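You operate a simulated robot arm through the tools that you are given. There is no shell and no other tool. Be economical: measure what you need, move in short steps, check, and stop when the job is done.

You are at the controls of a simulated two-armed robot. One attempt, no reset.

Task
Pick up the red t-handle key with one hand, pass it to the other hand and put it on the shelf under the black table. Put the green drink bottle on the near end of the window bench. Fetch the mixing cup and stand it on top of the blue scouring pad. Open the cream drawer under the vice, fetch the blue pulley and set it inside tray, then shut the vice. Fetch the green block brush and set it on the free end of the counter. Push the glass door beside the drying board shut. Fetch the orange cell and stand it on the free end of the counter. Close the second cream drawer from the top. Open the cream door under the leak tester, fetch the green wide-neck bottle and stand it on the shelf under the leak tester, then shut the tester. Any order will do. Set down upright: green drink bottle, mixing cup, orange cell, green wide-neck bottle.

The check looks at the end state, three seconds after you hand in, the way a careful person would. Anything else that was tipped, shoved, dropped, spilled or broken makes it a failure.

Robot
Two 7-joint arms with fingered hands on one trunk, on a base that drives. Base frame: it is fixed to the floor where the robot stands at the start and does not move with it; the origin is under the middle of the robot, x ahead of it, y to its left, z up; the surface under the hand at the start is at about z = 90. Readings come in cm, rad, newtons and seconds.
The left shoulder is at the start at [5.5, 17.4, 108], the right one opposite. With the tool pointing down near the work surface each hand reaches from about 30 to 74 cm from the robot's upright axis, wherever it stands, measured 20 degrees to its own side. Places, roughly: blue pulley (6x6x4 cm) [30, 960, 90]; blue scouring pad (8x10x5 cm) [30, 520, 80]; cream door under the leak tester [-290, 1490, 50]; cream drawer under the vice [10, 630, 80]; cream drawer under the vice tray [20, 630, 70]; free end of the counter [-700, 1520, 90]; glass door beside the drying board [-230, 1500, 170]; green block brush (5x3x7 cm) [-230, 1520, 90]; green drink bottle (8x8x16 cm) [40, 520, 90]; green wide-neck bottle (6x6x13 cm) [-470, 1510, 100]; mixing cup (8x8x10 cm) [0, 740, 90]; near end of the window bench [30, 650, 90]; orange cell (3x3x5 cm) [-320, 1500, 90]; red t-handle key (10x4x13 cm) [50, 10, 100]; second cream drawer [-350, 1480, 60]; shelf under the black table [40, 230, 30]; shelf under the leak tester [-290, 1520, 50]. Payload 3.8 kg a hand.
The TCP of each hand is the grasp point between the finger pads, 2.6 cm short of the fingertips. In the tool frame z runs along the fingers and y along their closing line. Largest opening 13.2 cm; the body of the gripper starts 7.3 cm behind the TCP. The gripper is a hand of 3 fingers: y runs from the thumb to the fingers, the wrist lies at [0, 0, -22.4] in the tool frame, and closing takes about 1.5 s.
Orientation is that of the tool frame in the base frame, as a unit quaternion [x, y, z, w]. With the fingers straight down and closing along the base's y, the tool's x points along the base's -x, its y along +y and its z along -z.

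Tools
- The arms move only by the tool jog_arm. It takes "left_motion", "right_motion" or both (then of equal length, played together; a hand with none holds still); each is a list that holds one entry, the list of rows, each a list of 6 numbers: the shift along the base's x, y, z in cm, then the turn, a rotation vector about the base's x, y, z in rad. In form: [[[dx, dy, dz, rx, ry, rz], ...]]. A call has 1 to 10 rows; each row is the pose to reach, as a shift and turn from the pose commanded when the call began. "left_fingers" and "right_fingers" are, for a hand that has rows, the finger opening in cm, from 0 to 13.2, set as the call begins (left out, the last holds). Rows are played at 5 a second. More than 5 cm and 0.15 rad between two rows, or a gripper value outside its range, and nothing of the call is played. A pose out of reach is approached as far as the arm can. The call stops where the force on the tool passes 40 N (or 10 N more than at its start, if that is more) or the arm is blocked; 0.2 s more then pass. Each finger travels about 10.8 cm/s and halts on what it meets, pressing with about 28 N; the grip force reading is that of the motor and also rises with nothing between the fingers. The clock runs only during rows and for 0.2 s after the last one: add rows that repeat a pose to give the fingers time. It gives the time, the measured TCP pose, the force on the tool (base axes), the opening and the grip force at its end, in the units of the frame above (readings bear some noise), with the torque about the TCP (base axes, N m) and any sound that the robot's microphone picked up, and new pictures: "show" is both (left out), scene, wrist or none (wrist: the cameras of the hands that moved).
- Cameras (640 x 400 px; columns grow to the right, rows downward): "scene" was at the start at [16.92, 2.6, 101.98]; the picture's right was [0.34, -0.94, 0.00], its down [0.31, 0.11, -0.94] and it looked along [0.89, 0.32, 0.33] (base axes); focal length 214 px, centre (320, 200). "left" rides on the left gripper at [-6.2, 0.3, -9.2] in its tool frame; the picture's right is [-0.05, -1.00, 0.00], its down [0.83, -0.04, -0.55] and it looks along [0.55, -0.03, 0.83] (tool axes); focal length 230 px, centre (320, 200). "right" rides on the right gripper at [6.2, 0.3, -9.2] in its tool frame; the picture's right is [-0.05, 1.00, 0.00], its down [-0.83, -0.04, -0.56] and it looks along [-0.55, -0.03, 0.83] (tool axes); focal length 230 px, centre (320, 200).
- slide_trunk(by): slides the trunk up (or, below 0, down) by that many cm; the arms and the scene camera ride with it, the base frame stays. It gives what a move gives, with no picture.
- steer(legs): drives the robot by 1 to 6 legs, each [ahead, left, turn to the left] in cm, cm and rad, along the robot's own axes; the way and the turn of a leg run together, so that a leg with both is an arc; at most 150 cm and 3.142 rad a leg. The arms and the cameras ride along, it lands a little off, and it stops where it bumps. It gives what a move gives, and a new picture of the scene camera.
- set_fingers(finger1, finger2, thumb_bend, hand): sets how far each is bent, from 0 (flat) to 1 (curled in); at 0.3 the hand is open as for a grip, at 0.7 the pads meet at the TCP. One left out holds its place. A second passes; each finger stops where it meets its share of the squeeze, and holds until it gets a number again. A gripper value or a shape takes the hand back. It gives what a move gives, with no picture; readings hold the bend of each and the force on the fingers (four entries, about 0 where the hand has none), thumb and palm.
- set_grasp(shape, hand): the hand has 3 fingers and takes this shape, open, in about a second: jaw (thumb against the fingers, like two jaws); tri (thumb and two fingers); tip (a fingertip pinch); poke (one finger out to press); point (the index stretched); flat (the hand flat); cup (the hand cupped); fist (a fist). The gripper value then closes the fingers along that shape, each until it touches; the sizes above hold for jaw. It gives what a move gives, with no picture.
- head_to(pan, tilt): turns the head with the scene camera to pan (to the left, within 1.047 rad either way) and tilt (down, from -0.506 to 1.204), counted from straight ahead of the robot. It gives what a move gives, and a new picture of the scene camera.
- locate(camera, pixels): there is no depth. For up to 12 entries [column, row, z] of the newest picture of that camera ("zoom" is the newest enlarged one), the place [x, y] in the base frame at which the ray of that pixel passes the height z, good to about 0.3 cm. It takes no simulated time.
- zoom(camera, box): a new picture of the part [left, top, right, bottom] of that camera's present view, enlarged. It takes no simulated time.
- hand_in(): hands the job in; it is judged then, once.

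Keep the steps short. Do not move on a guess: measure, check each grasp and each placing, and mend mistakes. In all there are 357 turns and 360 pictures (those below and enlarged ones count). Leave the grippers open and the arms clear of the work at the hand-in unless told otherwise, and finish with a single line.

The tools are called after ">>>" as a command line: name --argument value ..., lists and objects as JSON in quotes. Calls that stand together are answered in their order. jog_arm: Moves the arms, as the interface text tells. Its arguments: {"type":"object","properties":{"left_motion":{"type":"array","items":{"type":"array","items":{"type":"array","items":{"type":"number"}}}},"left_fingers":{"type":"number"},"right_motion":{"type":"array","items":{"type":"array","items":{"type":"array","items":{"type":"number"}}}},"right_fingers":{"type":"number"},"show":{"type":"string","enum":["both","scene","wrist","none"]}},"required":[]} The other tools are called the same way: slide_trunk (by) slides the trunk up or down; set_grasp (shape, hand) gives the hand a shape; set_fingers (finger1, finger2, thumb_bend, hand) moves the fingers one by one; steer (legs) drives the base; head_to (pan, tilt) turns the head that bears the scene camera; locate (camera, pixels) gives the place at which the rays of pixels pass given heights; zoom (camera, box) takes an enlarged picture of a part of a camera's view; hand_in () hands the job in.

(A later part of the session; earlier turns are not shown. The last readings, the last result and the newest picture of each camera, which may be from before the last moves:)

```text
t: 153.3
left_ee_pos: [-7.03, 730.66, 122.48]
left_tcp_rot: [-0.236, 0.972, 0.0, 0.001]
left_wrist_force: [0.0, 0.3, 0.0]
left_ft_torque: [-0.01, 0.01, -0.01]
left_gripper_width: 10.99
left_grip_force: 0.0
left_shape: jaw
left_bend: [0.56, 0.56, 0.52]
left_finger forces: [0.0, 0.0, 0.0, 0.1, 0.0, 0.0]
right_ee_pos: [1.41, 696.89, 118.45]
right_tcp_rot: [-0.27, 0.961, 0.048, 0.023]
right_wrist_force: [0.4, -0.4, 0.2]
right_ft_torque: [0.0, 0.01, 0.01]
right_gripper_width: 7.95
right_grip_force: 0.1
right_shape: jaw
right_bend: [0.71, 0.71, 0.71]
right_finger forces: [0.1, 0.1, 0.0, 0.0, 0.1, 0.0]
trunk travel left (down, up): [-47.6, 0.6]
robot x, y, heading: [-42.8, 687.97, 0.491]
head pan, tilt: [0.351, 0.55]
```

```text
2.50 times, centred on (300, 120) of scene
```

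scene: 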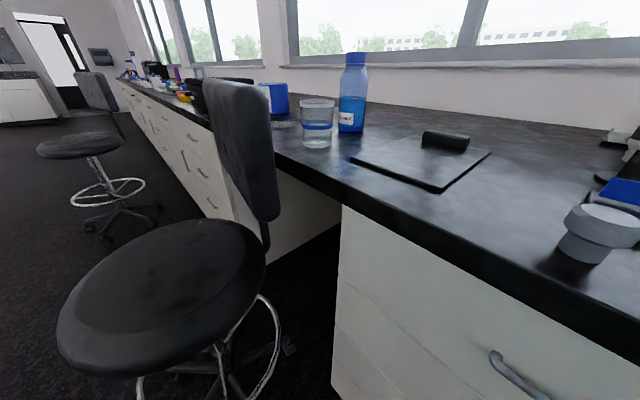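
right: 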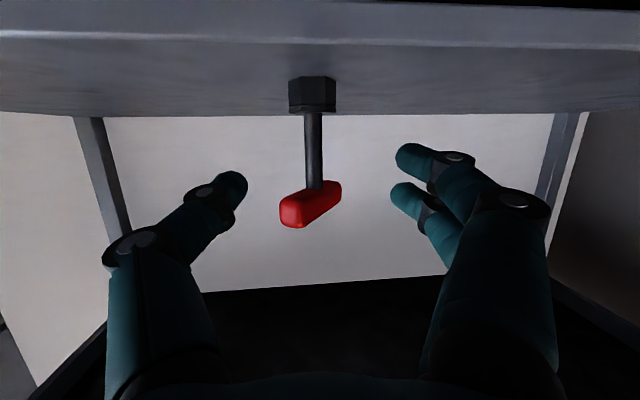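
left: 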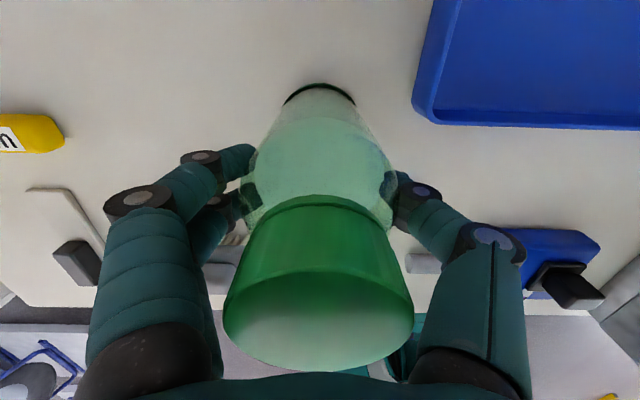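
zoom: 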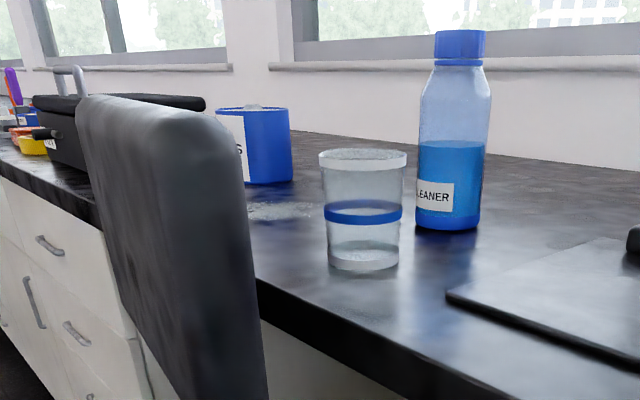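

Cup centre ≈ (6.5,740). My elbow rides above the stool back (≈107), so go over the cup with the left hand, staying at z 122.

>>> jog_arm --left_motion '[[[4, 2.5, 0, 0, 0, 0], [8, 5, 0, 0, 0, 0], [11, 7.5, 0, 0, 0, 0], [13.5, 9.3, 0, 0, 0, 0]]]' --left_fingers 12.5 --show "both"

```text
t: 154.3
left_ee_pos: [-0.09, 735.57, 122.15]
left_tcp_rot: [-0.235, 0.972, 0.001, 0.001]
left_wrist_force: [-0.6, -1.1, -0.8]
left_ft_torque: [0.02, 0.03, 0.0]
left_gripper_width: 12.47
left_grip_force: 0.0
left_shape: jaw
left_bend: [0.41, 0.41, 0.37]
left_finger forces: [0.0, 0.1, 0.0, 0.1, 0.1, 0.0]
left hand out of reach, approached as far as the arm can: row 2, 3, 4
right_ee_pos: [1.42, 696.67, 118.36]
right_tcp_rot: [-0.27, 0.961, 0.048, 0.023]
right_wrist_force: [0.9, -0.2, -0.6]
right_ft_torque: [0.06, 0.01, -0.02]
right_gripper_width: 7.95
right_grip_force: 0.1
right_shape: jaw
right_bend: [0.71, 0.71, 0.71]
right_finger forces: [0.0, 0.0, 0.0, 0.0, 0.0, 0.0]
trunk travel left (down, up): [-47.6, 0.6]
robot x, y, heading: [-43.11, 688.12, 0.49]
head pan, tilt: [0.351, 0.55]
```

scene: 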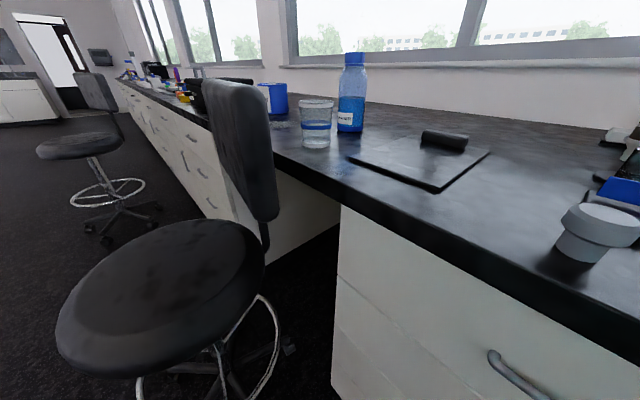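
left: 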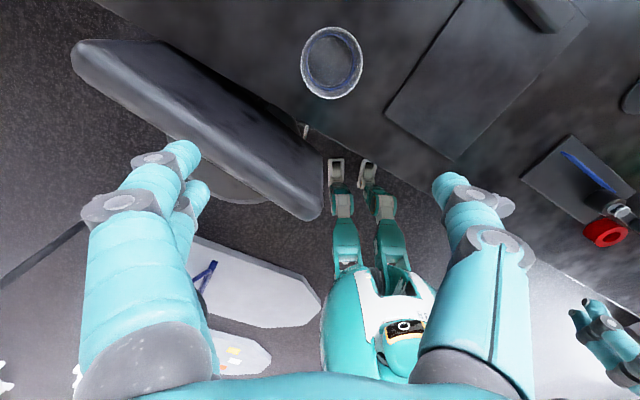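

>>> locate --camera "left" --pixels '[[332, 62, 100], [302, 62, 100], [362, 62, 100], [332, 62, 92], [322, 200, 105], [325, 150, 105], [200, 60, 105], [90, 45, 105]]'

```text
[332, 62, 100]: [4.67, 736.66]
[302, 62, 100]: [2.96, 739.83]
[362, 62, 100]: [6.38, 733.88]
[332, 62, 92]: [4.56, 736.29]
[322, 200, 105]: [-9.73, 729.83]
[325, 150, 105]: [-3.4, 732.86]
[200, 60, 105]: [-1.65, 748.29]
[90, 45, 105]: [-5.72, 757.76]
```

Cup centre ≈ (4.6,736.5); stool back lies x≤−2 beside it. Drive 5 cm ahead, then set the closing direction parallel to the bench edge.

>>> steer --legs '[[5, 0, 0]]'

>>> jog_arm --left_motion '[[[0, 0, 0, 0, 0, -0.14], [0, 0, 0, 0, 0, -0.28], [0, 0, 0, 0, 0, -0.42], [0, 0, 0, 0, 0, -0.55]]]' --show "wrist"

```text
t: 155.2
left_ee_pos: [4.03, 738.13, 122.15]
left_tcp_rot: [-0.236, 0.972, 0.001, 0.002]
left_wrist_force: [-0.5, -0.1, -1.0]
left_ft_torque: [0.0, 0.0, 0.01]
left_gripper_width: 12.47
left_grip_force: 0.0
left_shape: jaw
left_bend: [0.41, 0.41, 0.37]
left_finger forces: [0.0, 0.0, 0.1, 0.0, 0.0, 0.1]
right_ee_pos: [5.48, 698.99, 118.42]
right_tcp_rot: [-0.27, 0.961, 0.048, 0.024]
right_wrist_force: [0.1, 0.9, -0.5]
right_ft_torque: [-0.01, 0.03, 0.01]
right_gripper_width: 7.98
right_grip_force: 0.2
right_shape: jaw
right_bend: [0.71, 0.71, 0.71]
right_finger forces: [0.1, 0.0, 0.1, 0.0, 0.1, 0.0]
trunk travel left (down, up): [-47.6, 0.6]
robot x, y, heading: [-38.88, 690.27, 0.497]
head pan, tilt: [0.351, 0.55]
```

scene: 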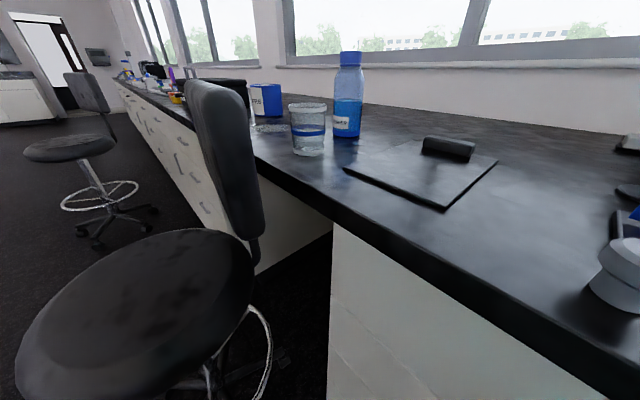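

```text
t: 156.2
left_ee_pos: [4.0, 738.2, 122.12]
left_tcp_rot: [0.038, 0.999, 0.0, 0.001]
left_wrist_force: [0.9, 0.0, 0.5]
left_ft_torque: [0.0, 0.02, -0.03]
left_gripper_width: 12.48
left_grip_force: 0.0
left_shape: jaw
left_bend: [0.41, 0.41, 0.37]
left_finger forces: [0.1, 0.0, 0.1, 0.1, 0.0, 0.1]
right_ee_pos: [5.72, 699.17, 118.48]
right_tcp_rot: [-0.27, 0.961, 0.049, 0.022]
right_wrist_force: [-0.2, 0.2, -0.6]
right_ft_torque: [-0.01, 0.01, 0.01]
right_gripper_width: 7.97
right_grip_force: 0.1
right_shape: jaw
right_bend: [0.71, 0.71, 0.71]
right_finger forces: [0.0, 0.0, 0.0, 0.0, 0.0, 0.0]
trunk travel left (down, up): [-47.6, 0.6]
robot x, y, heading: [-38.92, 690.33, 0.493]
head pan, tilt: [0.351, 0.55]
```

left: 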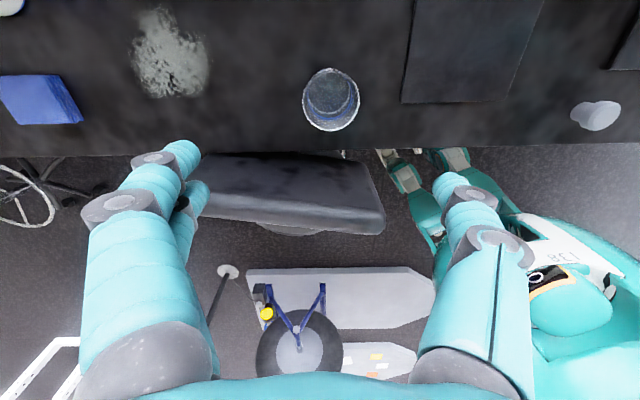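

>>> locate --camera "left" --pixels '[[331, 98, 100], [302, 98, 100], [360, 98, 100], [331, 68, 100], [331, 131, 100], [331, 152, 90], [200, 155, 105], [360, 162, 105]]'

```text
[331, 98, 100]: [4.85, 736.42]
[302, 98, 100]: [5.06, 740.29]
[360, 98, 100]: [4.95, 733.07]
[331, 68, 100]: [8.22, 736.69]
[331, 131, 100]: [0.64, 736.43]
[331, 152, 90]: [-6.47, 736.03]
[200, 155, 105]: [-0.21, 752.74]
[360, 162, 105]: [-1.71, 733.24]
```

Cup centre (4.7,736.6). Descend above it to z≈103 and check the clearance to the stool back.

>>> jog_arm --left_motion '[[[1, -1.6, -3, 0, 0, 0], [1, -1.6, -7, 0, 0, 0], [1, -1.6, -11, 0, 0, 0], [1, -1.6, -15, 0, 0, 0], [1, -1.6, -19, 0, 0, 0]]]' --show "both"

```text
t: 157.4
left_ee_pos: [8.94, 738.37, 104.17]
left_tcp_rot: [0.036, 0.999, -0.001, 0.001]
left_wrist_force: [-0.1, -0.4, 0.1]
left_ft_torque: [0.03, -0.01, -0.03]
left_gripper_width: 12.52
left_grip_force: 0.0
left_shape: jaw
left_bend: [0.41, 0.41, 0.37]
left_finger forces: [0.1, 0.0, 0.0, 0.0, 0.0, 0.0]
left hand out of reach, approached as far as the arm can: row 1, 2, 3, 4, 5
right_ee_pos: [5.6, 699.25, 118.38]
right_tcp_rot: [-0.27, 0.961, 0.049, 0.024]
right_wrist_force: [-0.3, -0.1, 0.5]
right_ft_torque: [0.02, -0.02, 0.0]
right_gripper_width: 7.96
right_grip_force: 0.1
right_shape: jaw
right_bend: [0.71, 0.71, 0.71]
right_finger forces: [0.0, 0.0, 0.1, 0.0, 0.1, 0.1]
trunk travel left (down, up): [-47.6, 0.6]
robot x, y, heading: [-38.78, 690.1, 0.494]
head pan, tilt: [0.351, 0.55]
```

scene: 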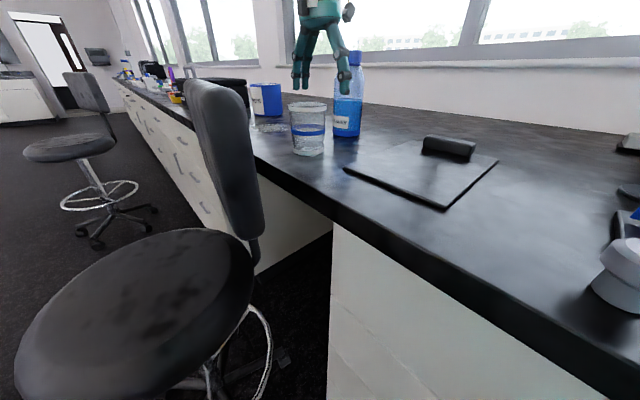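
left: 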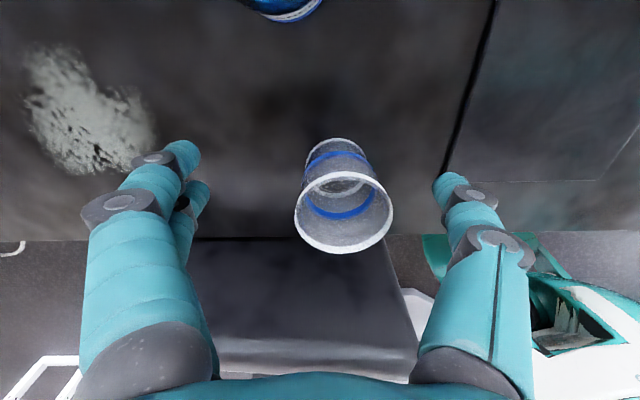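

The arm went 4 cm off in x (reach limit while high). Now lower, re-command the correction and check.

>>> jog_arm --left_motion '[[[-1.5, -0.6, 0, 0, 0, 0], [-3, -1.2, 0, 0, 0, 0], [-4.0, -1.8, 0, 0, 0, 0]]]' --show "wrist"

```text
t: 158.2
left_ee_pos: [8.86, 738.36, 104.38]
left_tcp_rot: [0.037, 0.999, -0.001, 0.0]
left_wrist_force: [0.0, -0.1, 0.9]
left_ft_torque: [-0.03, 0.02, 0.0]
left_gripper_width: 12.5
left_grip_force: 0.1
left_shape: jaw
left_bend: [0.41, 0.41, 0.37]
left_finger forces: [0.0, 0.1, 0.0, 0.1, 0.1, 0.1]
left hand out of reach, approached as far as the arm can: row 1, 2, 3
right_ee_pos: [5.59, 699.19, 118.31]
right_tcp_rot: [-0.27, 0.961, 0.049, 0.023]
right_wrist_force: [0.9, 0.0, -0.4]
right_ft_torque: [-0.01, -0.01, 0.0]
right_gripper_width: 7.95
right_grip_force: 0.0
right_shape: jaw
right_bend: [0.71, 0.71, 0.71]
right_finger forces: [0.1, 0.1, 0.0, 0.1, 0.0, 0.1]
trunk travel left (down, up): [-47.6, 0.6]
robot x, y, heading: [-38.85, 690.25, 0.492]
head pan, tilt: [0.351, 0.55]
```

left: 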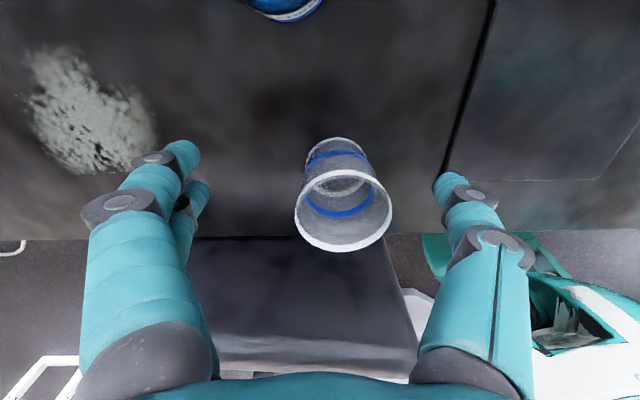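

>>> locate --camera "left" --pixels '[[344, 212, 100], [344, 212, 102], [344, 212, 98], [340, 165, 91], [340, 150, 91]]'

```text
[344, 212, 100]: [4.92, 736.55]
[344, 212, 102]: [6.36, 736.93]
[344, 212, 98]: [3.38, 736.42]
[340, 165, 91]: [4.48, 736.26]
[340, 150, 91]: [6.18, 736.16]
```

Move the base back 4.4 cm instead, which carries the hand exactly over the cup.

>>> steer --legs '[[-4.4, 0.2, 0]]'

>>> zoom --camera "left" --box '[0, 0, 640, 400]'

```text
t: 159.2
left_ee_pos: [5.13, 736.44, 104.34]
left_tcp_rot: [0.037, 0.999, -0.001, -0.001]
left_wrist_force: [-0.1, 0.5, -0.7]
left_ft_torque: [0.01, -0.01, 0.01]
left_gripper_width: 12.48
left_grip_force: 0.0
left_shape: jaw
left_bend: [0.41, 0.41, 0.37]
left_finger forces: [0.0, 0.1, 0.0, 0.0, 0.0, 0.0]
right_ee_pos: [1.85, 697.33, 118.22]
right_tcp_rot: [-0.269, 0.962, 0.048, 0.023]
right_wrist_force: [0.7, 0.4, 0.3]
right_ft_torque: [0.03, 0.02, 0.02]
right_gripper_width: 7.98
right_grip_force: 0.1
right_shape: jaw
right_bend: [0.71, 0.71, 0.71]
right_finger forces: [0.0, 0.1, 0.0, 0.1, 0.1, 0.0]
trunk travel left (down, up): [-47.6, 0.6]
robot x, y, heading: [-42.65, 688.45, 0.493]
head pan, tilt: [0.351, 0.55]
```

scene: 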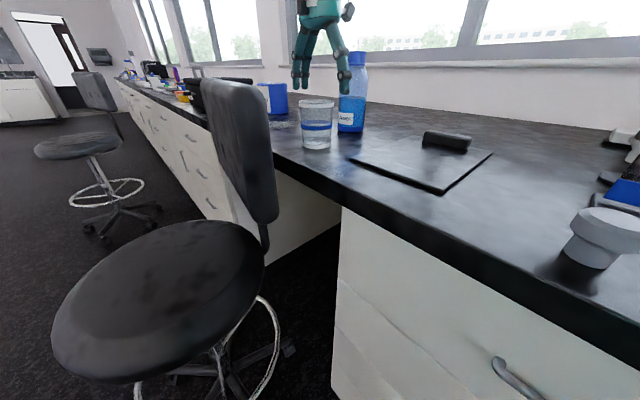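

```text
1.00 times, centred on (320, 200) of left (not enlarged: the box is as wide or as high as the picture)
```

zoom: 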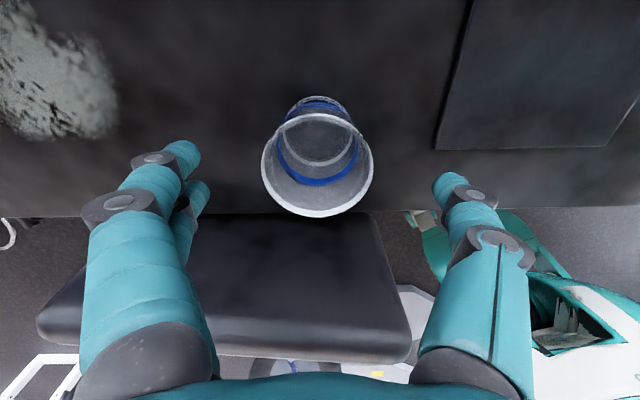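

Cup centred between the fingers. Lower with the trunk by 9 cm (keeps the geometry), then close.

>>> slide_trunk --by -8.8

>>> zoom --camera "left" --box '[0, 0, 640, 400]'

```text
t: 159.8
left_ee_pos: [5.41, 736.6, 93.61]
left_tcp_rot: [0.037, 0.998, -0.028, -0.053]
left_wrist_force: [2.2, -0.2, 10.8]
left_ft_torque: [0.77, -0.12, -0.1]
left_gripper_width: 12.56
left_grip_force: 0.0
left_shape: jaw
left_bend: [0.37, 0.39, 0.37]
left_finger forces: [6.6, 5.1, 0.1, 0.0, 3.9, 0.1]
right_ee_pos: [2.12, 697.42, 113.71]
right_tcp_rot: [-0.268, 0.962, 0.044, 0.009]
right_wrist_force: [-0.6, 0.2, 0.7]
right_ft_torque: [0.01, -0.03, 0.0]
right_gripper_width: 7.96
right_grip_force: 0.2
right_shape: jaw
right_bend: [0.71, 0.71, 0.71]
right_finger forces: [0.0, 0.0, 0.1, 0.1, 0.0, 0.0]
trunk travel left (down, up): [-44.3, 3.9]
robot x, y, heading: [-42.54, 688.4, 0.494]
head pan, tilt: [0.351, 0.55]
stopped: the force on the tool passed its limit at 212 N (the readings are from after the stop); the commanded pose is now the measured one
```

```text
1.00 times, centred on (320, 200) of left (not enlarged: the box is as wide or as high as the picture)
```

zoom: 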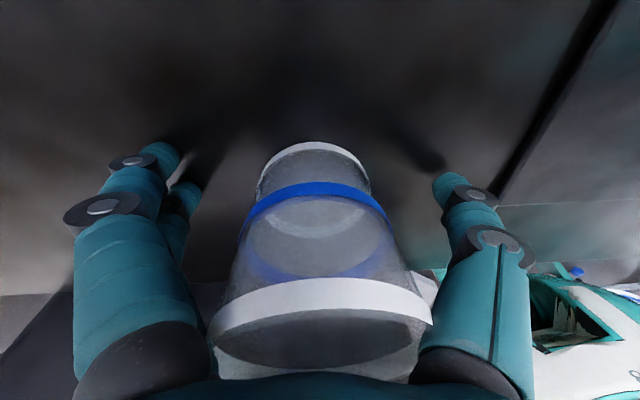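

The trunk moved further than asked and the fingertips touched the bench (now 11 N). The cup is untouched. Ease up 1.2 cm and level the hand.

>>> jog_arm --left_motion '[[[0, 0, 0.6, 0, 0, 0], [0, 0, 1.2, 0, 0, 0]]]' --show "wrist"

```text
t: 160.4
left_ee_pos: [5.57, 736.49, 94.81]
left_tcp_rot: [0.038, 0.997, -0.03, -0.054]
left_wrist_force: [0.2, -1.1, -0.1]
left_ft_torque: [0.02, -0.02, -0.02]
left_gripper_width: 12.5
left_grip_force: 0.0
left_shape: jaw
left_bend: [0.4, 0.4, 0.37]
left_finger forces: [0.0, 0.0, 0.0, 0.0, 0.1, 0.1]
right_ee_pos: [2.21, 697.49, 113.85]
right_tcp_rot: [-0.269, 0.962, 0.044, 0.01]
right_wrist_force: [0.4, -1.0, 0.5]
right_ft_torque: [-0.02, -0.01, -0.01]
right_gripper_width: 7.97
right_grip_force: 0.0
right_shape: jaw
right_bend: [0.71, 0.71, 0.71]
right_finger forces: [0.0, 0.1, 0.1, 0.1, 0.1, 0.0]
trunk travel left (down, up): [-44.3, 3.9]
robot x, y, heading: [-42.61, 688.63, 0.492]
head pan, tilt: [0.351, 0.55]
```

left: 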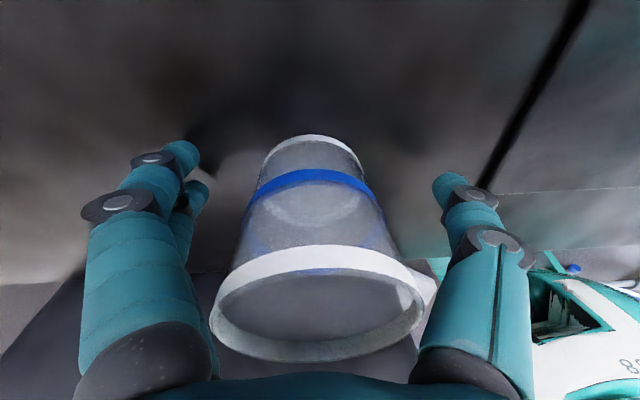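

Level the hand (rx +0.06, ry −0.108), then close on the cup.

>>> jog_arm --left_motion '[[[-0.3, 0, 0, 0.03, -0.054, 0], [-0.4, 0, 0, 0.06, -0.108, 0], [-0.4, 0, 0, 0.06, -0.108, 0]]]' --show "none"

>>> jog_arm --left_motion '[[[0, 0, 0, 0, 0, 0], [0, 0, 0, 0, 0, 0], [0, 0, 0, 0, 0, 0], [0, 0, 0, 0, 0, 0], [0, 0, 0, 0, 0, 0], [0, 0, 0, 0, 0, 0]]]' --left_fingers 0 --show "wrist"

```text
t: 161.2
left_ee_pos: [7.98, 737.83, 94.92]
left_tcp_rot: [0.037, 0.999, 0.001, -0.001]
left_wrist_force: [-0.4, 0.3, -0.2]
left_ft_torque: [0.02, 0.0, -0.02]
left_gripper_width: 12.51
left_grip_force: 0.1
left_shape: jaw
left_bend: [0.4, 0.4, 0.37]
left_finger forces: [0.1, 0.0, 0.0, 0.1, 0.1, 0.0]
left hand out of reach, approached as far as the arm can: row 1, 2, 3
right_ee_pos: [2.19, 697.51, 113.86]
right_tcp_rot: [-0.269, 0.962, 0.044, 0.01]
right_wrist_force: [0.2, -0.9, 0.3]
right_ft_torque: [0.01, -0.02, -0.01]
right_gripper_width: 7.96
right_grip_force: 0.0
right_shape: jaw
right_bend: [0.71, 0.71, 0.71]
right_finger forces: [0.0, 0.0, 0.1, 0.0, 0.0, 0.0]
trunk travel left (down, up): [-44.3, 3.9]
robot x, y, heading: [-42.36, 688.46, 0.494]
head pan, tilt: [0.351, 0.55]
```

```text
t: 162.6
left_ee_pos: [7.87, 737.85, 94.98]
left_tcp_rot: [0.036, 0.999, 0.002, -0.001]
left_wrist_force: [-0.3, 0.4, -0.3]
left_ft_torque: [-0.04, -0.01, -0.03]
left_gripper_width: 0.0
left_grip_force: 28.1
left_shape: jaw
left_bend: [0.65, 0.65, 0.67]
left_finger forces: [0.1, 0.0, 0.1, 0.1, 0.1, 0.0]
right_ee_pos: [2.2, 697.46, 113.8]
right_tcp_rot: [-0.27, 0.962, 0.045, 0.011]
right_wrist_force: [0.4, 0.2, 1.0]
right_ft_torque: [0.01, -0.01, 0.02]
right_gripper_width: 7.98
right_grip_force: 0.0
right_shape: jaw
right_bend: [0.71, 0.71, 0.71]
right_finger forces: [0.0, 0.0, 0.0, 0.1, 0.0, 0.0]
trunk travel left (down, up): [-44.3, 3.9]
robot x, y, heading: [-42.59, 688.57, 0.493]
head pan, tilt: [0.351, 0.55]
```

left: 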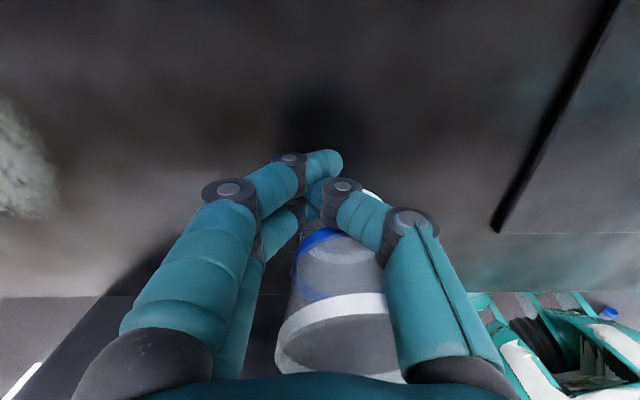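

The leveling shifted the hand 2.4 cm, and the fingers closed beyond the cup. Reopen and look.

>>> jog_arm --left_motion '[[[0, 0, 0, 0, 0, 0], [0, 0, 0, 0, 0, 0], [0, 0, 0, 0, 0, 0], [0, 0, 0, 0, 0, 0], [0, 0, 0, 0, 0, 0], [0, 0, 0, 0, 0, 0]]]' --left_fingers 12.5 --show "both"

```text
t: 164.0
left_ee_pos: [7.92, 737.81, 94.87]
left_tcp_rot: [0.036, 0.999, 0.002, -0.001]
left_wrist_force: [0.6, -0.3, 0.1]
left_ft_torque: [0.04, -0.01, 0.02]
left_gripper_width: 12.46
left_grip_force: 0.0
left_shape: jaw
left_bend: [0.41, 0.41, 0.38]
left_finger forces: [0.0, 0.0, 0.1, 0.0, 0.0, 0.0]
right_ee_pos: [2.16, 697.47, 113.96]
right_tcp_rot: [-0.27, 0.962, 0.045, 0.01]
right_wrist_force: [-0.3, 0.1, -0.3]
right_ft_torque: [0.0, 0.03, 0.0]
right_gripper_width: 7.96
right_grip_force: 0.0
right_shape: jaw
right_bend: [0.71, 0.71, 0.71]
right_finger forces: [0.0, 0.1, 0.0, 0.1, 0.0, 0.1]
trunk travel left (down, up): [-44.3, 3.9]
robot x, y, heading: [-42.59, 688.62, 0.493]
head pan, tilt: [0.351, 0.55]
```

scene: 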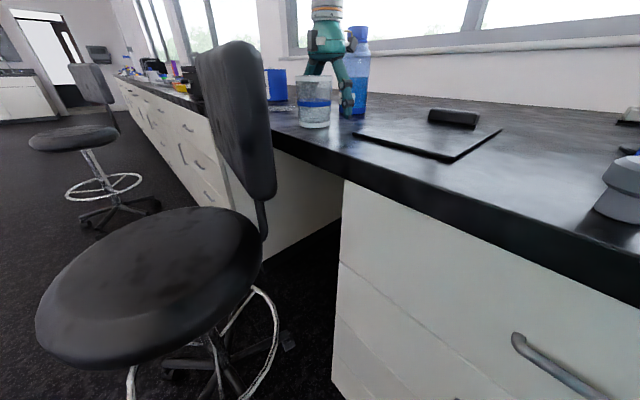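
left: 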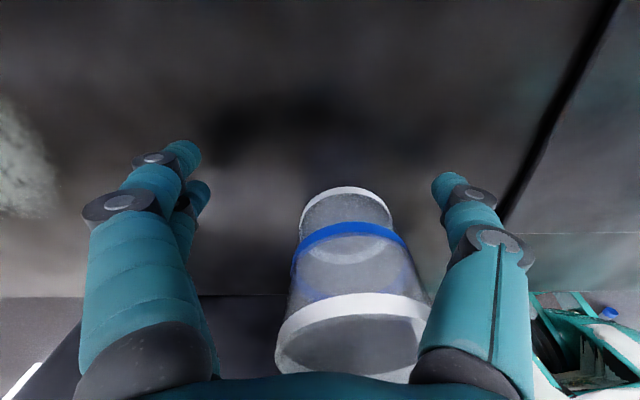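

Cup still stands. Measure its base in the wrist view.

>>> locate --camera "left" --pixels '[[345, 190, 91], [345, 215, 91], [302, 225, 91], [392, 222, 91], [350, 296, 100], [280, 345, 100], [432, 300, 100]]'

```text
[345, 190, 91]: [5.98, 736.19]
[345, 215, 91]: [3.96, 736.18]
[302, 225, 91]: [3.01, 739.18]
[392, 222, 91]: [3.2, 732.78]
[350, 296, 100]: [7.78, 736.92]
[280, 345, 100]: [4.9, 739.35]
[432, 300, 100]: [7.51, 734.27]
```

Cup centre ≈ (3,736.1). Nudge the base: first −1.6 in y, then −4.9 in x, so the fingers straddle the cup.

>>> steer --legs '[[-0.75, -1.4, 0], [-4.3, 2.3, 0]]'

>>> zoom --camera "left" --box '[0, 0, 640, 400]'

```text
t: 165.3
left_ee_pos: [3.02, 736.19, 94.98]
left_tcp_rot: [0.037, 0.999, 0.002, -0.001]
left_wrist_force: [-0.8, -0.4, -0.5]
left_ft_torque: [0.0, -0.01, 0.02]
left_gripper_width: 12.47
left_grip_force: 0.1
left_shape: jaw
left_bend: [0.41, 0.41, 0.38]
left_finger forces: [0.0, 0.1, 0.1, 0.0, 0.0, 0.1]
right_ee_pos: [-2.67, 695.87, 113.87]
right_tcp_rot: [-0.269, 0.962, 0.045, 0.01]
right_wrist_force: [0.3, 0.1, 0.3]
right_ft_torque: [-0.02, -0.03, 0.0]
right_gripper_width: 7.98
right_grip_force: 0.0
right_shape: jaw
right_bend: [0.71, 0.71, 0.71]
right_finger forces: [0.1, 0.0, 0.0, 0.0, 0.1, 0.0]
trunk travel left (down, up): [-44.3, 3.9]
robot x, y, heading: [-47.22, 687.21, 0.491]
head pan, tilt: [0.351, 0.55]
```

scene: 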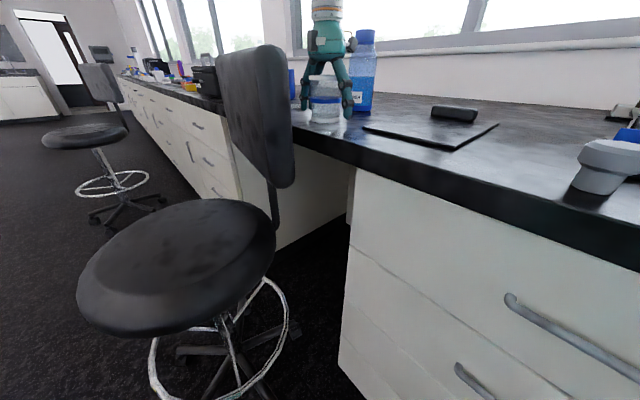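

```text
1.00 times, centred on (320, 200) of left (not enlarged: the box is as wide or as high as the picture)
```

zoom: 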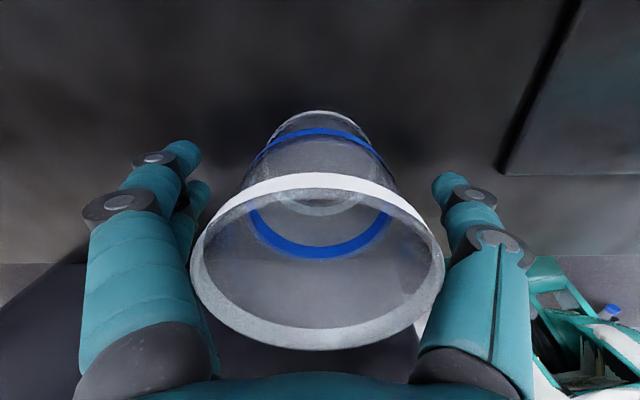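

Cup axis is now at the TCP (band ellipse centred on (320,193)). Close.

>>> jog_arm --left_motion '[[[0, 0, 0, 0, 0, 0], [0, 0, 0, 0, 0, 0], [0, 0, 0, 0, 0, 0], [0, 0, 0, 0, 0, 0], [0, 0, 0, 0, 0, 0], [0, 0, 0, 0, 0, 0]]]' --left_fingers 0 --show "wrist"

```text
t: 166.7
left_ee_pos: [3.04, 736.11, 94.87]
left_tcp_rot: [0.037, 0.999, 0.002, -0.001]
left_wrist_force: [-0.3, 0.6, 0.5]
left_ft_torque: [-0.01, 0.0, 0.01]
left_gripper_width: 5.34
left_grip_force: 27.5
left_shape: jaw
left_bend: [0.73, 0.73, 0.7]
left_finger forces: [12.6, 13.3, 0.0, 0.0, 25.8, 0.1]
right_ee_pos: [-2.57, 695.99, 113.87]
right_tcp_rot: [-0.268, 0.962, 0.044, 0.01]
right_wrist_force: [0.6, -0.1, 0.3]
right_ft_torque: [0.02, 0.02, 0.01]
right_gripper_width: 7.96
right_grip_force: 0.0
right_shape: jaw
right_bend: [0.71, 0.71, 0.71]
right_finger forces: [0.0, 0.1, 0.0, 0.0, 0.0, 0.0]
trunk travel left (down, up): [-44.3, 3.9]
robot x, y, heading: [-47.39, 686.94, 0.488]
head pan, tilt: [0.351, 0.55]
```

left: 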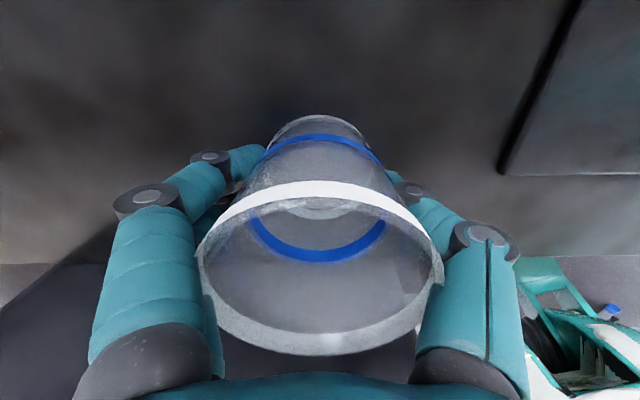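

Cup gripped (5.3 cm). Lift 8 cm.

>>> jog_arm --left_motion '[[[0, 0, 1, 0, 0, 0], [0, 0, 2.5, 0, 0, 0], [0, 0, 4, 0, 0, 0], [0, 0, 6, 0, 0, 0], [0, 0, 8, 0, 0, 0]]]' --show "scene"

```text
t: 167.9
left_ee_pos: [2.48, 735.95, 102.93]
left_tcp_rot: [0.039, 0.999, 0.002, -0.001]
left_wrist_force: [0.3, 0.2, 0.1]
left_ft_torque: [0.03, -0.01, 0.03]
left_gripper_width: 5.32
left_grip_force: 28.0
left_shape: jaw
left_bend: [0.73, 0.73, 0.7]
left_finger forces: [12.8, 13.3, 0.1, 0.0, 25.7, 0.1]
left hand out of reach, approached as far as the arm can: row 5
right_ee_pos: [-2.71, 696.01, 113.96]
right_tcp_rot: [-0.269, 0.962, 0.044, 0.01]
right_wrist_force: [0.3, 0.2, -1.0]
right_ft_torque: [0.0, 0.0, 0.03]
right_gripper_width: 7.94
right_grip_force: 0.0
right_shape: jaw
right_bend: [0.71, 0.71, 0.71]
right_finger forces: [0.0, 0.0, 0.0, 0.1, 0.0, 0.1]
trunk travel left (down, up): [-44.3, 3.9]
robot x, y, heading: [-47.58, 686.71, 0.495]
head pan, tilt: [0.351, 0.55]
```

scene: 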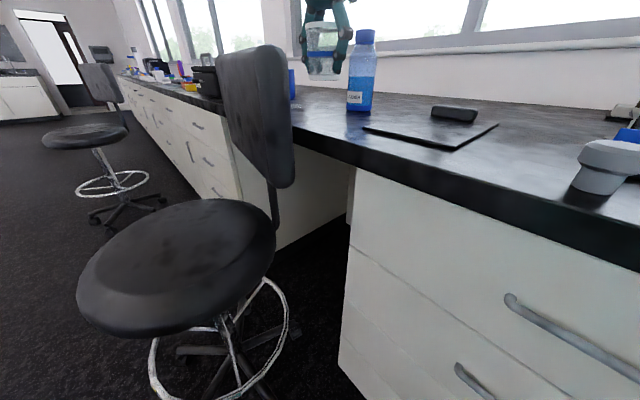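

Move along the bench away from the stool, back off, square up, and strafe right toward the pad.

>>> steer --legs '[[-17.9, -33.5, 0], [-35, 0, 0], [0, 0, -0.495], [0, -68, 0], [0, -68, 0]]'

>>> head_to --pan 0.15 --tilt 0.45

```text
t: 186.7
left_ee_pos: [-11.31, 516.72, 102.88]
left_tcp_rot: [0.279, 0.96, 0.002, -0.001]
left_wrist_force: [0.1, 0.3, -0.3]
left_ft_torque: [-0.03, 0.0, 0.02]
left_gripper_width: 5.33
left_grip_force: 28.0
left_shape: jaw
left_bend: [0.73, 0.73, 0.7]
left_finger forces: [12.6, 13.4, 0.0, 0.0, 25.6, 0.1]
right_ee_pos: [-34.92, 483.92, 113.8]
right_tcp_rot: [-0.026, 0.999, 0.04, 0.021]
right_wrist_force: [1.1, -0.3, 0.9]
right_ft_torque: [0.01, -0.03, 0.0]
right_gripper_width: 7.93
right_grip_force: 0.0
right_shape: jaw
right_bend: [0.71, 0.71, 0.71]
right_finger forces: [0.1, 0.0, 0.1, 0.0, 0.0, 0.0]
trunk travel left (down, up): [-44.3, 3.9]
robot x, y, heading: [-78.68, 497.28, -0.004]
head pan, tilt: [0.351, 0.55]
```

scene: 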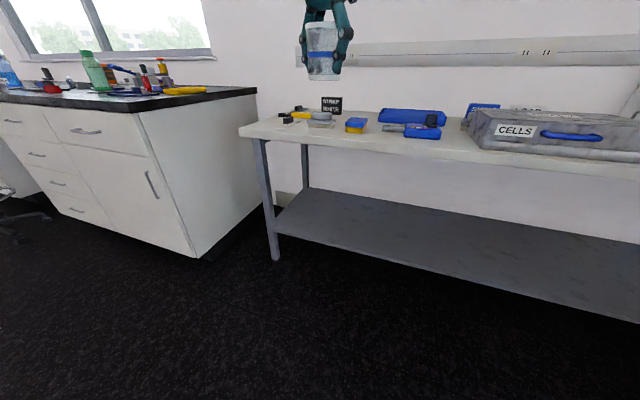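

```text
t: 187.4
left_ee_pos: [-11.39, 516.73, 102.9]
left_tcp_rot: [0.28, 0.96, 0.001, -0.001]
left_wrist_force: [0.0, -0.3, -0.3]
left_ft_torque: [-0.01, 0.03, 0.0]
left_gripper_width: 5.32
left_grip_force: 28.2
left_shape: jaw
left_bend: [0.73, 0.73, 0.7]
left_finger forces: [12.7, 13.4, 0.0, 0.0, 25.7, 0.0]
right_ee_pos: [-34.93, 483.91, 113.87]
right_tcp_rot: [-0.026, 0.999, 0.041, 0.021]
right_wrist_force: [0.3, 0.6, 0.1]
right_ft_torque: [0.0, -0.01, 0.0]
right_gripper_width: 7.95
right_grip_force: 0.0
right_shape: jaw
right_bend: [0.71, 0.71, 0.71]
right_finger forces: [0.0, 0.0, 0.0, 0.0, 0.1, 0.0]
trunk travel left (down, up): [-44.3, 3.9]
robot x, y, heading: [-78.59, 497.13, 0.002]
head pan, tilt: [0.15, 0.45]
```

scene: 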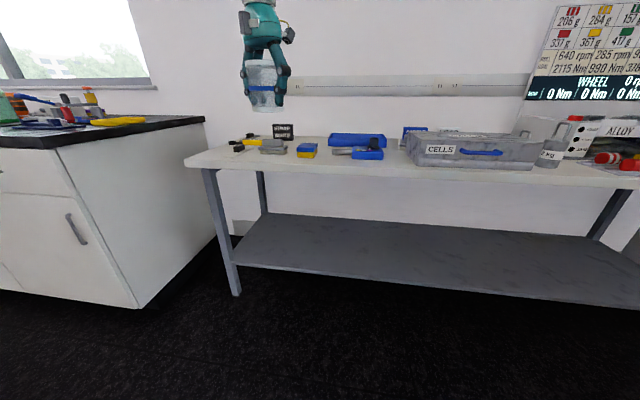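

Drive 39.4 cm ahead so the cup is over the pad.

>>> steer --legs '[[39.4, -0.2, 0]]'

>>> zoom --camera "left" --box '[0, 0, 640, 400]'

```text
t: 189.9
left_ee_pos: [28.05, 516.37, 102.92]
left_tcp_rot: [0.281, 0.96, 0.002, -0.001]
left_wrist_force: [-0.3, -0.4, -0.2]
left_ft_torque: [-0.05, -0.01, 0.01]
left_gripper_width: 5.35
left_grip_force: 28.0
left_shape: jaw
left_bend: [0.73, 0.73, 0.7]
left_finger forces: [12.7, 13.4, 0.0, 0.0, 25.7, 0.0]
right_ee_pos: [4.41, 483.51, 113.91]
right_tcp_rot: [-0.025, 0.999, 0.041, 0.021]
right_wrist_force: [-0.3, -0.3, 0.2]
right_ft_torque: [-0.01, 0.01, 0.02]
right_gripper_width: 7.96
right_grip_force: 0.0
right_shape: jaw
right_bend: [0.71, 0.71, 0.71]
right_finger forces: [0.0, 0.0, 0.0, 0.0, 0.1, 0.0]
trunk travel left (down, up): [-44.3, 3.9]
robot x, y, heading: [-39.55, 496.89, -0.01]
head pan, tilt: [0.15, 0.45]
```

scene: 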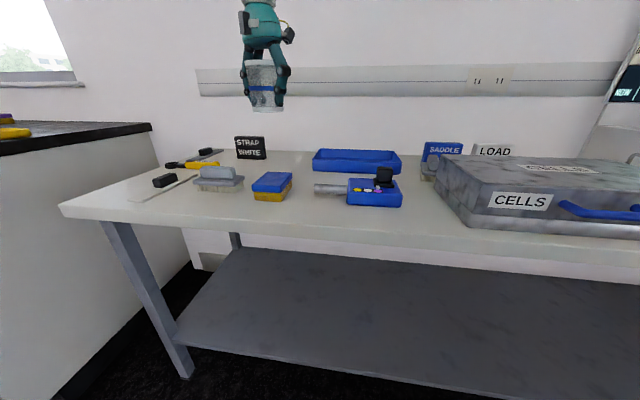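

```text
1.00 times, centred on (320, 200) of left (not enlarged: the box is as wide or as high as the picture)
```

zoom: 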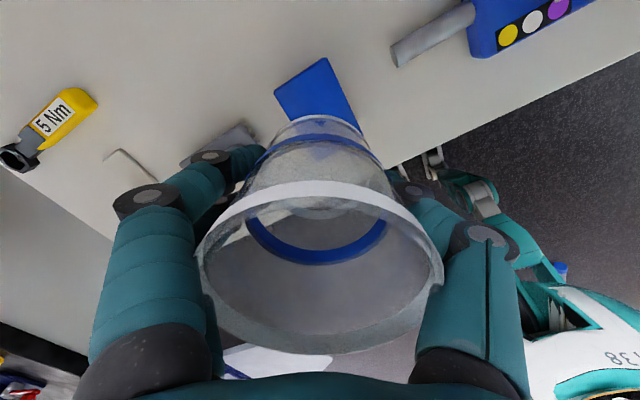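

Lower 9 cm and check the position over the pad.

>>> jog_arm --left_motion '[[[0, 0, -3, 0, 0, 0], [0, 0, -6, 0, 0, 0], [0, 0, -9, 0, 0, 0]]]' --show "both"

```text
t: 190.7
left_ee_pos: [27.91, 516.37, 93.75]
left_tcp_rot: [0.28, 0.96, 0.002, 0.0]
left_wrist_force: [-1.0, -0.7, -0.5]
left_ft_torque: [-0.02, 0.01, 0.06]
left_gripper_width: 5.3
left_grip_force: 27.8
left_shape: jaw
left_bend: [0.73, 0.73, 0.7]
left_finger forces: [13.0, 13.4, 0.1, 0.0, 25.5, 0.1]
right_ee_pos: [4.38, 483.65, 113.81]
right_tcp_rot: [-0.025, 0.999, 0.04, 0.02]
right_wrist_force: [0.1, 0.3, 0.2]
right_ft_torque: [-0.02, 0.0, 0.0]
right_gripper_width: 7.95
right_grip_force: 0.0
right_shape: jaw
right_bend: [0.71, 0.71, 0.71]
right_finger forces: [0.0, 0.0, 0.0, 0.0, 0.0, 0.0]
trunk travel left (down, up): [-44.3, 3.9]
robot x, y, heading: [-39.38, 496.59, 0.002]
head pan, tilt: [0.15, 0.45]
```

scene: 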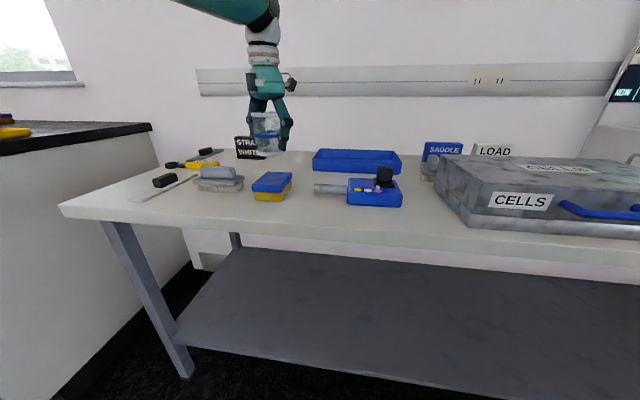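
left: 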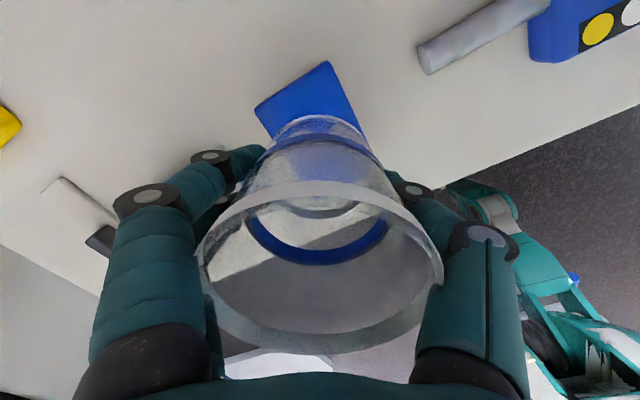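

>>> locate --camera "left" --pixels '[[328, 62, 84], [256, 105, 84], [367, 137, 84], [328, 62, 82], [256, 105, 82], [367, 137, 82]]'

>>> zoom --camera "scene" --box '[220, 90, 340, 215]'

```text
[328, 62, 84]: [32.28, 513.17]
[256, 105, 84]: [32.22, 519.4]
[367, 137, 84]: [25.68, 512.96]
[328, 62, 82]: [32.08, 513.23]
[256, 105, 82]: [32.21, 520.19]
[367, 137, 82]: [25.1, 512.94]
```

```text
3.20 times, centred on (280, 152) of scene
```

zoom: 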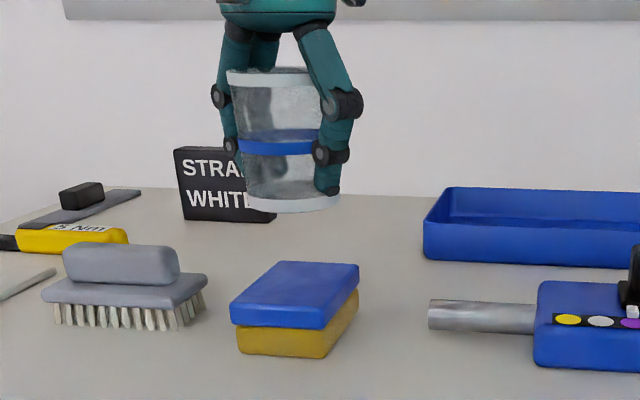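

Pad top centre ≈ (27.4,516.3). Lower further in small rows.

>>> jog_arm --left_motion '[[[-0.4, 0, -1.5, 0, 0, 0], [-0.4, 0, -3, 0, 0, 0], [-0.4, 0, -4, 0, 0, 0]]]' --show "none"

>>> zoom --camera "scene" --box '[220, 90, 340, 215]'

```text
t: 191.5
left_ee_pos: [27.53, 516.39, 89.76]
left_tcp_rot: [0.28, 0.96, 0.002, 0.0]
left_wrist_force: [-0.2, 0.5, -1.0]
left_ft_torque: [0.0, 0.04, 0.01]
left_gripper_width: 5.31
left_grip_force: 28.1
left_shape: jaw
left_bend: [0.73, 0.73, 0.7]
left_finger forces: [12.9, 13.5, 0.0, 0.1, 25.5, 0.1]
right_ee_pos: [4.46, 483.49, 113.92]
right_tcp_rot: [-0.026, 0.999, 0.041, 0.021]
right_wrist_force: [0.6, 0.8, 0.7]
right_ft_torque: [0.05, -0.03, 0.02]
right_gripper_width: 7.94
right_grip_force: 0.1
right_shape: jaw
right_bend: [0.71, 0.71, 0.71]
right_finger forces: [0.1, 0.1, 0.0, 0.1, 0.0, 0.1]
trunk travel left (down, up): [-44.3, 3.9]
robot x, y, heading: [-38.96, 496.52, 0.0]
head pan, tilt: [0.15, 0.45]
```

```text
3.20 times, centred on (280, 152) of scene
```

zoom: 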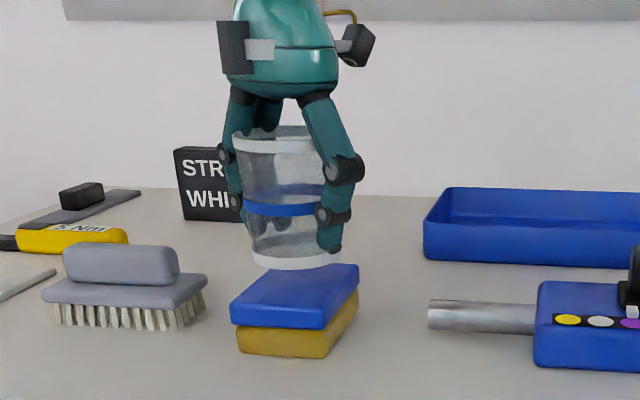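

>>> jog_arm --left_motion '[[[0, 0, -0.6, 0, 0, 0], [0, 0, -1.2, 0, 0, 0], [0, 0, -1.6, 0, 0, 0]]]' --show "none"

>>> zoom --camera "scene" --box '[220, 90, 340, 215]'

```text
t: 192.3
left_ee_pos: [27.56, 516.31, 88.25]
left_tcp_rot: [0.28, 0.96, 0.002, -0.001]
left_wrist_force: [0.5, 0.1, -0.8]
left_ft_torque: [0.0, 0.0, -0.01]
left_gripper_width: 5.34
left_grip_force: 28.5
left_shape: jaw
left_bend: [0.73, 0.73, 0.7]
left_finger forces: [13.0, 13.6, 0.1, 0.0, 25.5, 0.0]
right_ee_pos: [4.45, 483.35, 113.92]
right_tcp_rot: [-0.025, 0.999, 0.041, 0.021]
right_wrist_force: [-0.1, 0.2, -1.0]
right_ft_torque: [0.0, -0.01, 0.03]
right_gripper_width: 7.97
right_grip_force: 0.2
right_shape: jaw
right_bend: [0.71, 0.71, 0.71]
right_finger forces: [0.0, 0.0, 0.1, 0.0, 0.0, 0.0]
trunk travel left (down, up): [-44.3, 3.9]
robot x, y, heading: [-39.17, 496.94, -0.0]
head pan, tilt: [0.15, 0.45]
```

```text
3.20 times, centred on (280, 152) of scene
```

zoom: 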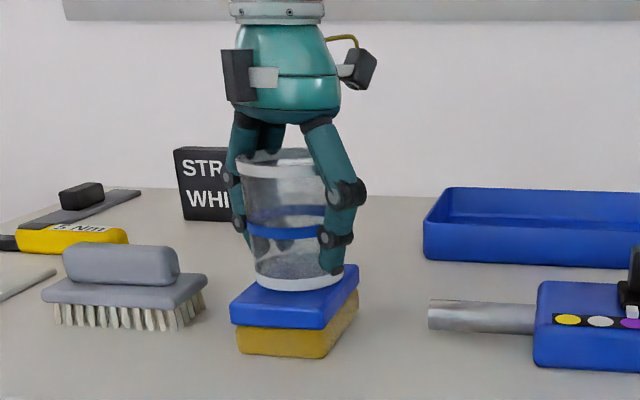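

>>> jog_arm --left_motion '[[[-0.2, 0, -0.3, 0, 0, 0], [-0.2, 0, -0.6, 0, 0, 0]]]' --show "none"

```text
t: 192.9
left_ee_pos: [27.43, 516.39, 88.03]
left_tcp_rot: [0.28, 0.96, 0.002, 0.001]
left_wrist_force: [0.2, 0.5, 9.4]
left_ft_torque: [-0.06, 0.03, 0.0]
left_gripper_width: 5.31
left_grip_force: 28.0
left_shape: jaw
left_bend: [0.73, 0.73, 0.7]
left_finger forces: [14.1, 14.5, 0.0, 0.0, 27.2, 0.0]
right_ee_pos: [4.24, 483.51, 113.9]
right_tcp_rot: [-0.026, 0.999, 0.041, 0.021]
right_wrist_force: [-0.3, -0.5, 0.1]
right_ft_torque: [0.0, 0.01, 0.0]
right_gripper_width: 7.94
right_grip_force: 0.1
right_shape: jaw
right_bend: [0.71, 0.71, 0.71]
right_finger forces: [0.1, 0.1, 0.0, 0.1, 0.0, 0.1]
trunk travel left (down, up): [-44.3, 3.9]
robot x, y, heading: [-39.34, 496.69, 0.001]
head pan, tilt: [0.15, 0.45]
```

Contact at 9 N on the pad. Open slowly to 9 and check.

>>> jog_arm --left_motion '[[[0, 0, 0.2, 0, 0, 0], [0, 0, 0.2, 0, 0, 0], [0, 0, 0.2, 0, 0, 0], [0, 0, 0.2, 0, 0, 0]]]' --left_fingers 12.5 --show "wrist"

>>> zoom --camera "scene" --box '[220, 90, 340, 215]'

```text
t: 193.9
left_ee_pos: [27.47, 516.35, 87.78]
left_tcp_rot: [0.281, 0.96, 0.002, 0.0]
left_wrist_force: [-0.1, 0.3, 0.4]
left_ft_torque: [0.02, -0.01, 0.05]
left_gripper_width: 12.49
left_grip_force: 0.0
left_shape: jaw
left_bend: [0.41, 0.41, 0.38]
left_finger forces: [0.0, 0.0, 0.0, 0.1, 0.0, 0.1]
right_ee_pos: [4.35, 483.47, 113.95]
right_tcp_rot: [-0.025, 0.999, 0.041, 0.021]
right_wrist_force: [-0.7, -0.3, 0.3]
right_ft_torque: [0.0, -0.03, 0.02]
right_gripper_width: 7.98
right_grip_force: 0.1
right_shape: jaw
right_bend: [0.71, 0.71, 0.71]
right_finger forces: [0.1, 0.1, 0.1, 0.0, 0.1, 0.1]
trunk travel left (down, up): [-44.3, 3.9]
robot x, y, heading: [-39.49, 497.02, -0.0]
head pan, tilt: [0.15, 0.45]
```

left: 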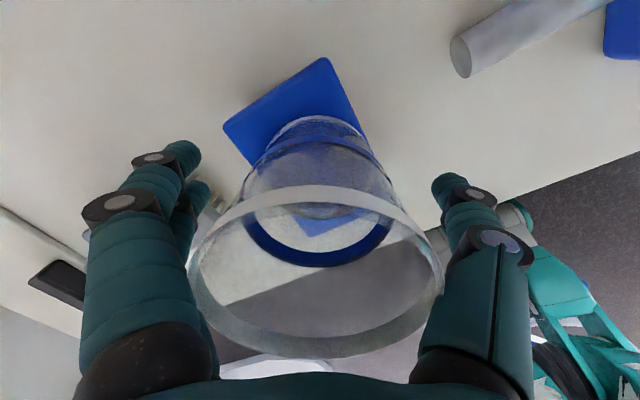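

```text
3.20 times, centred on (280, 152) of scene
```

zoom: 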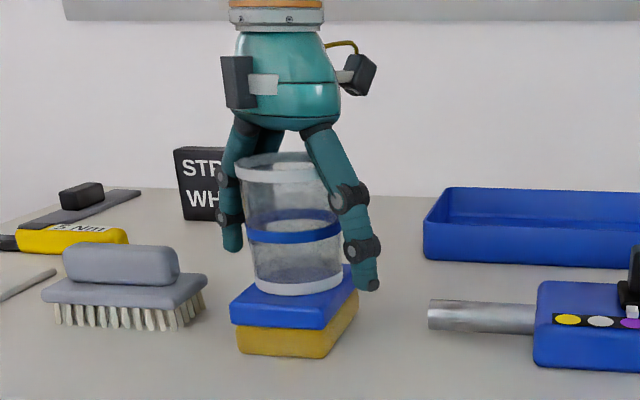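

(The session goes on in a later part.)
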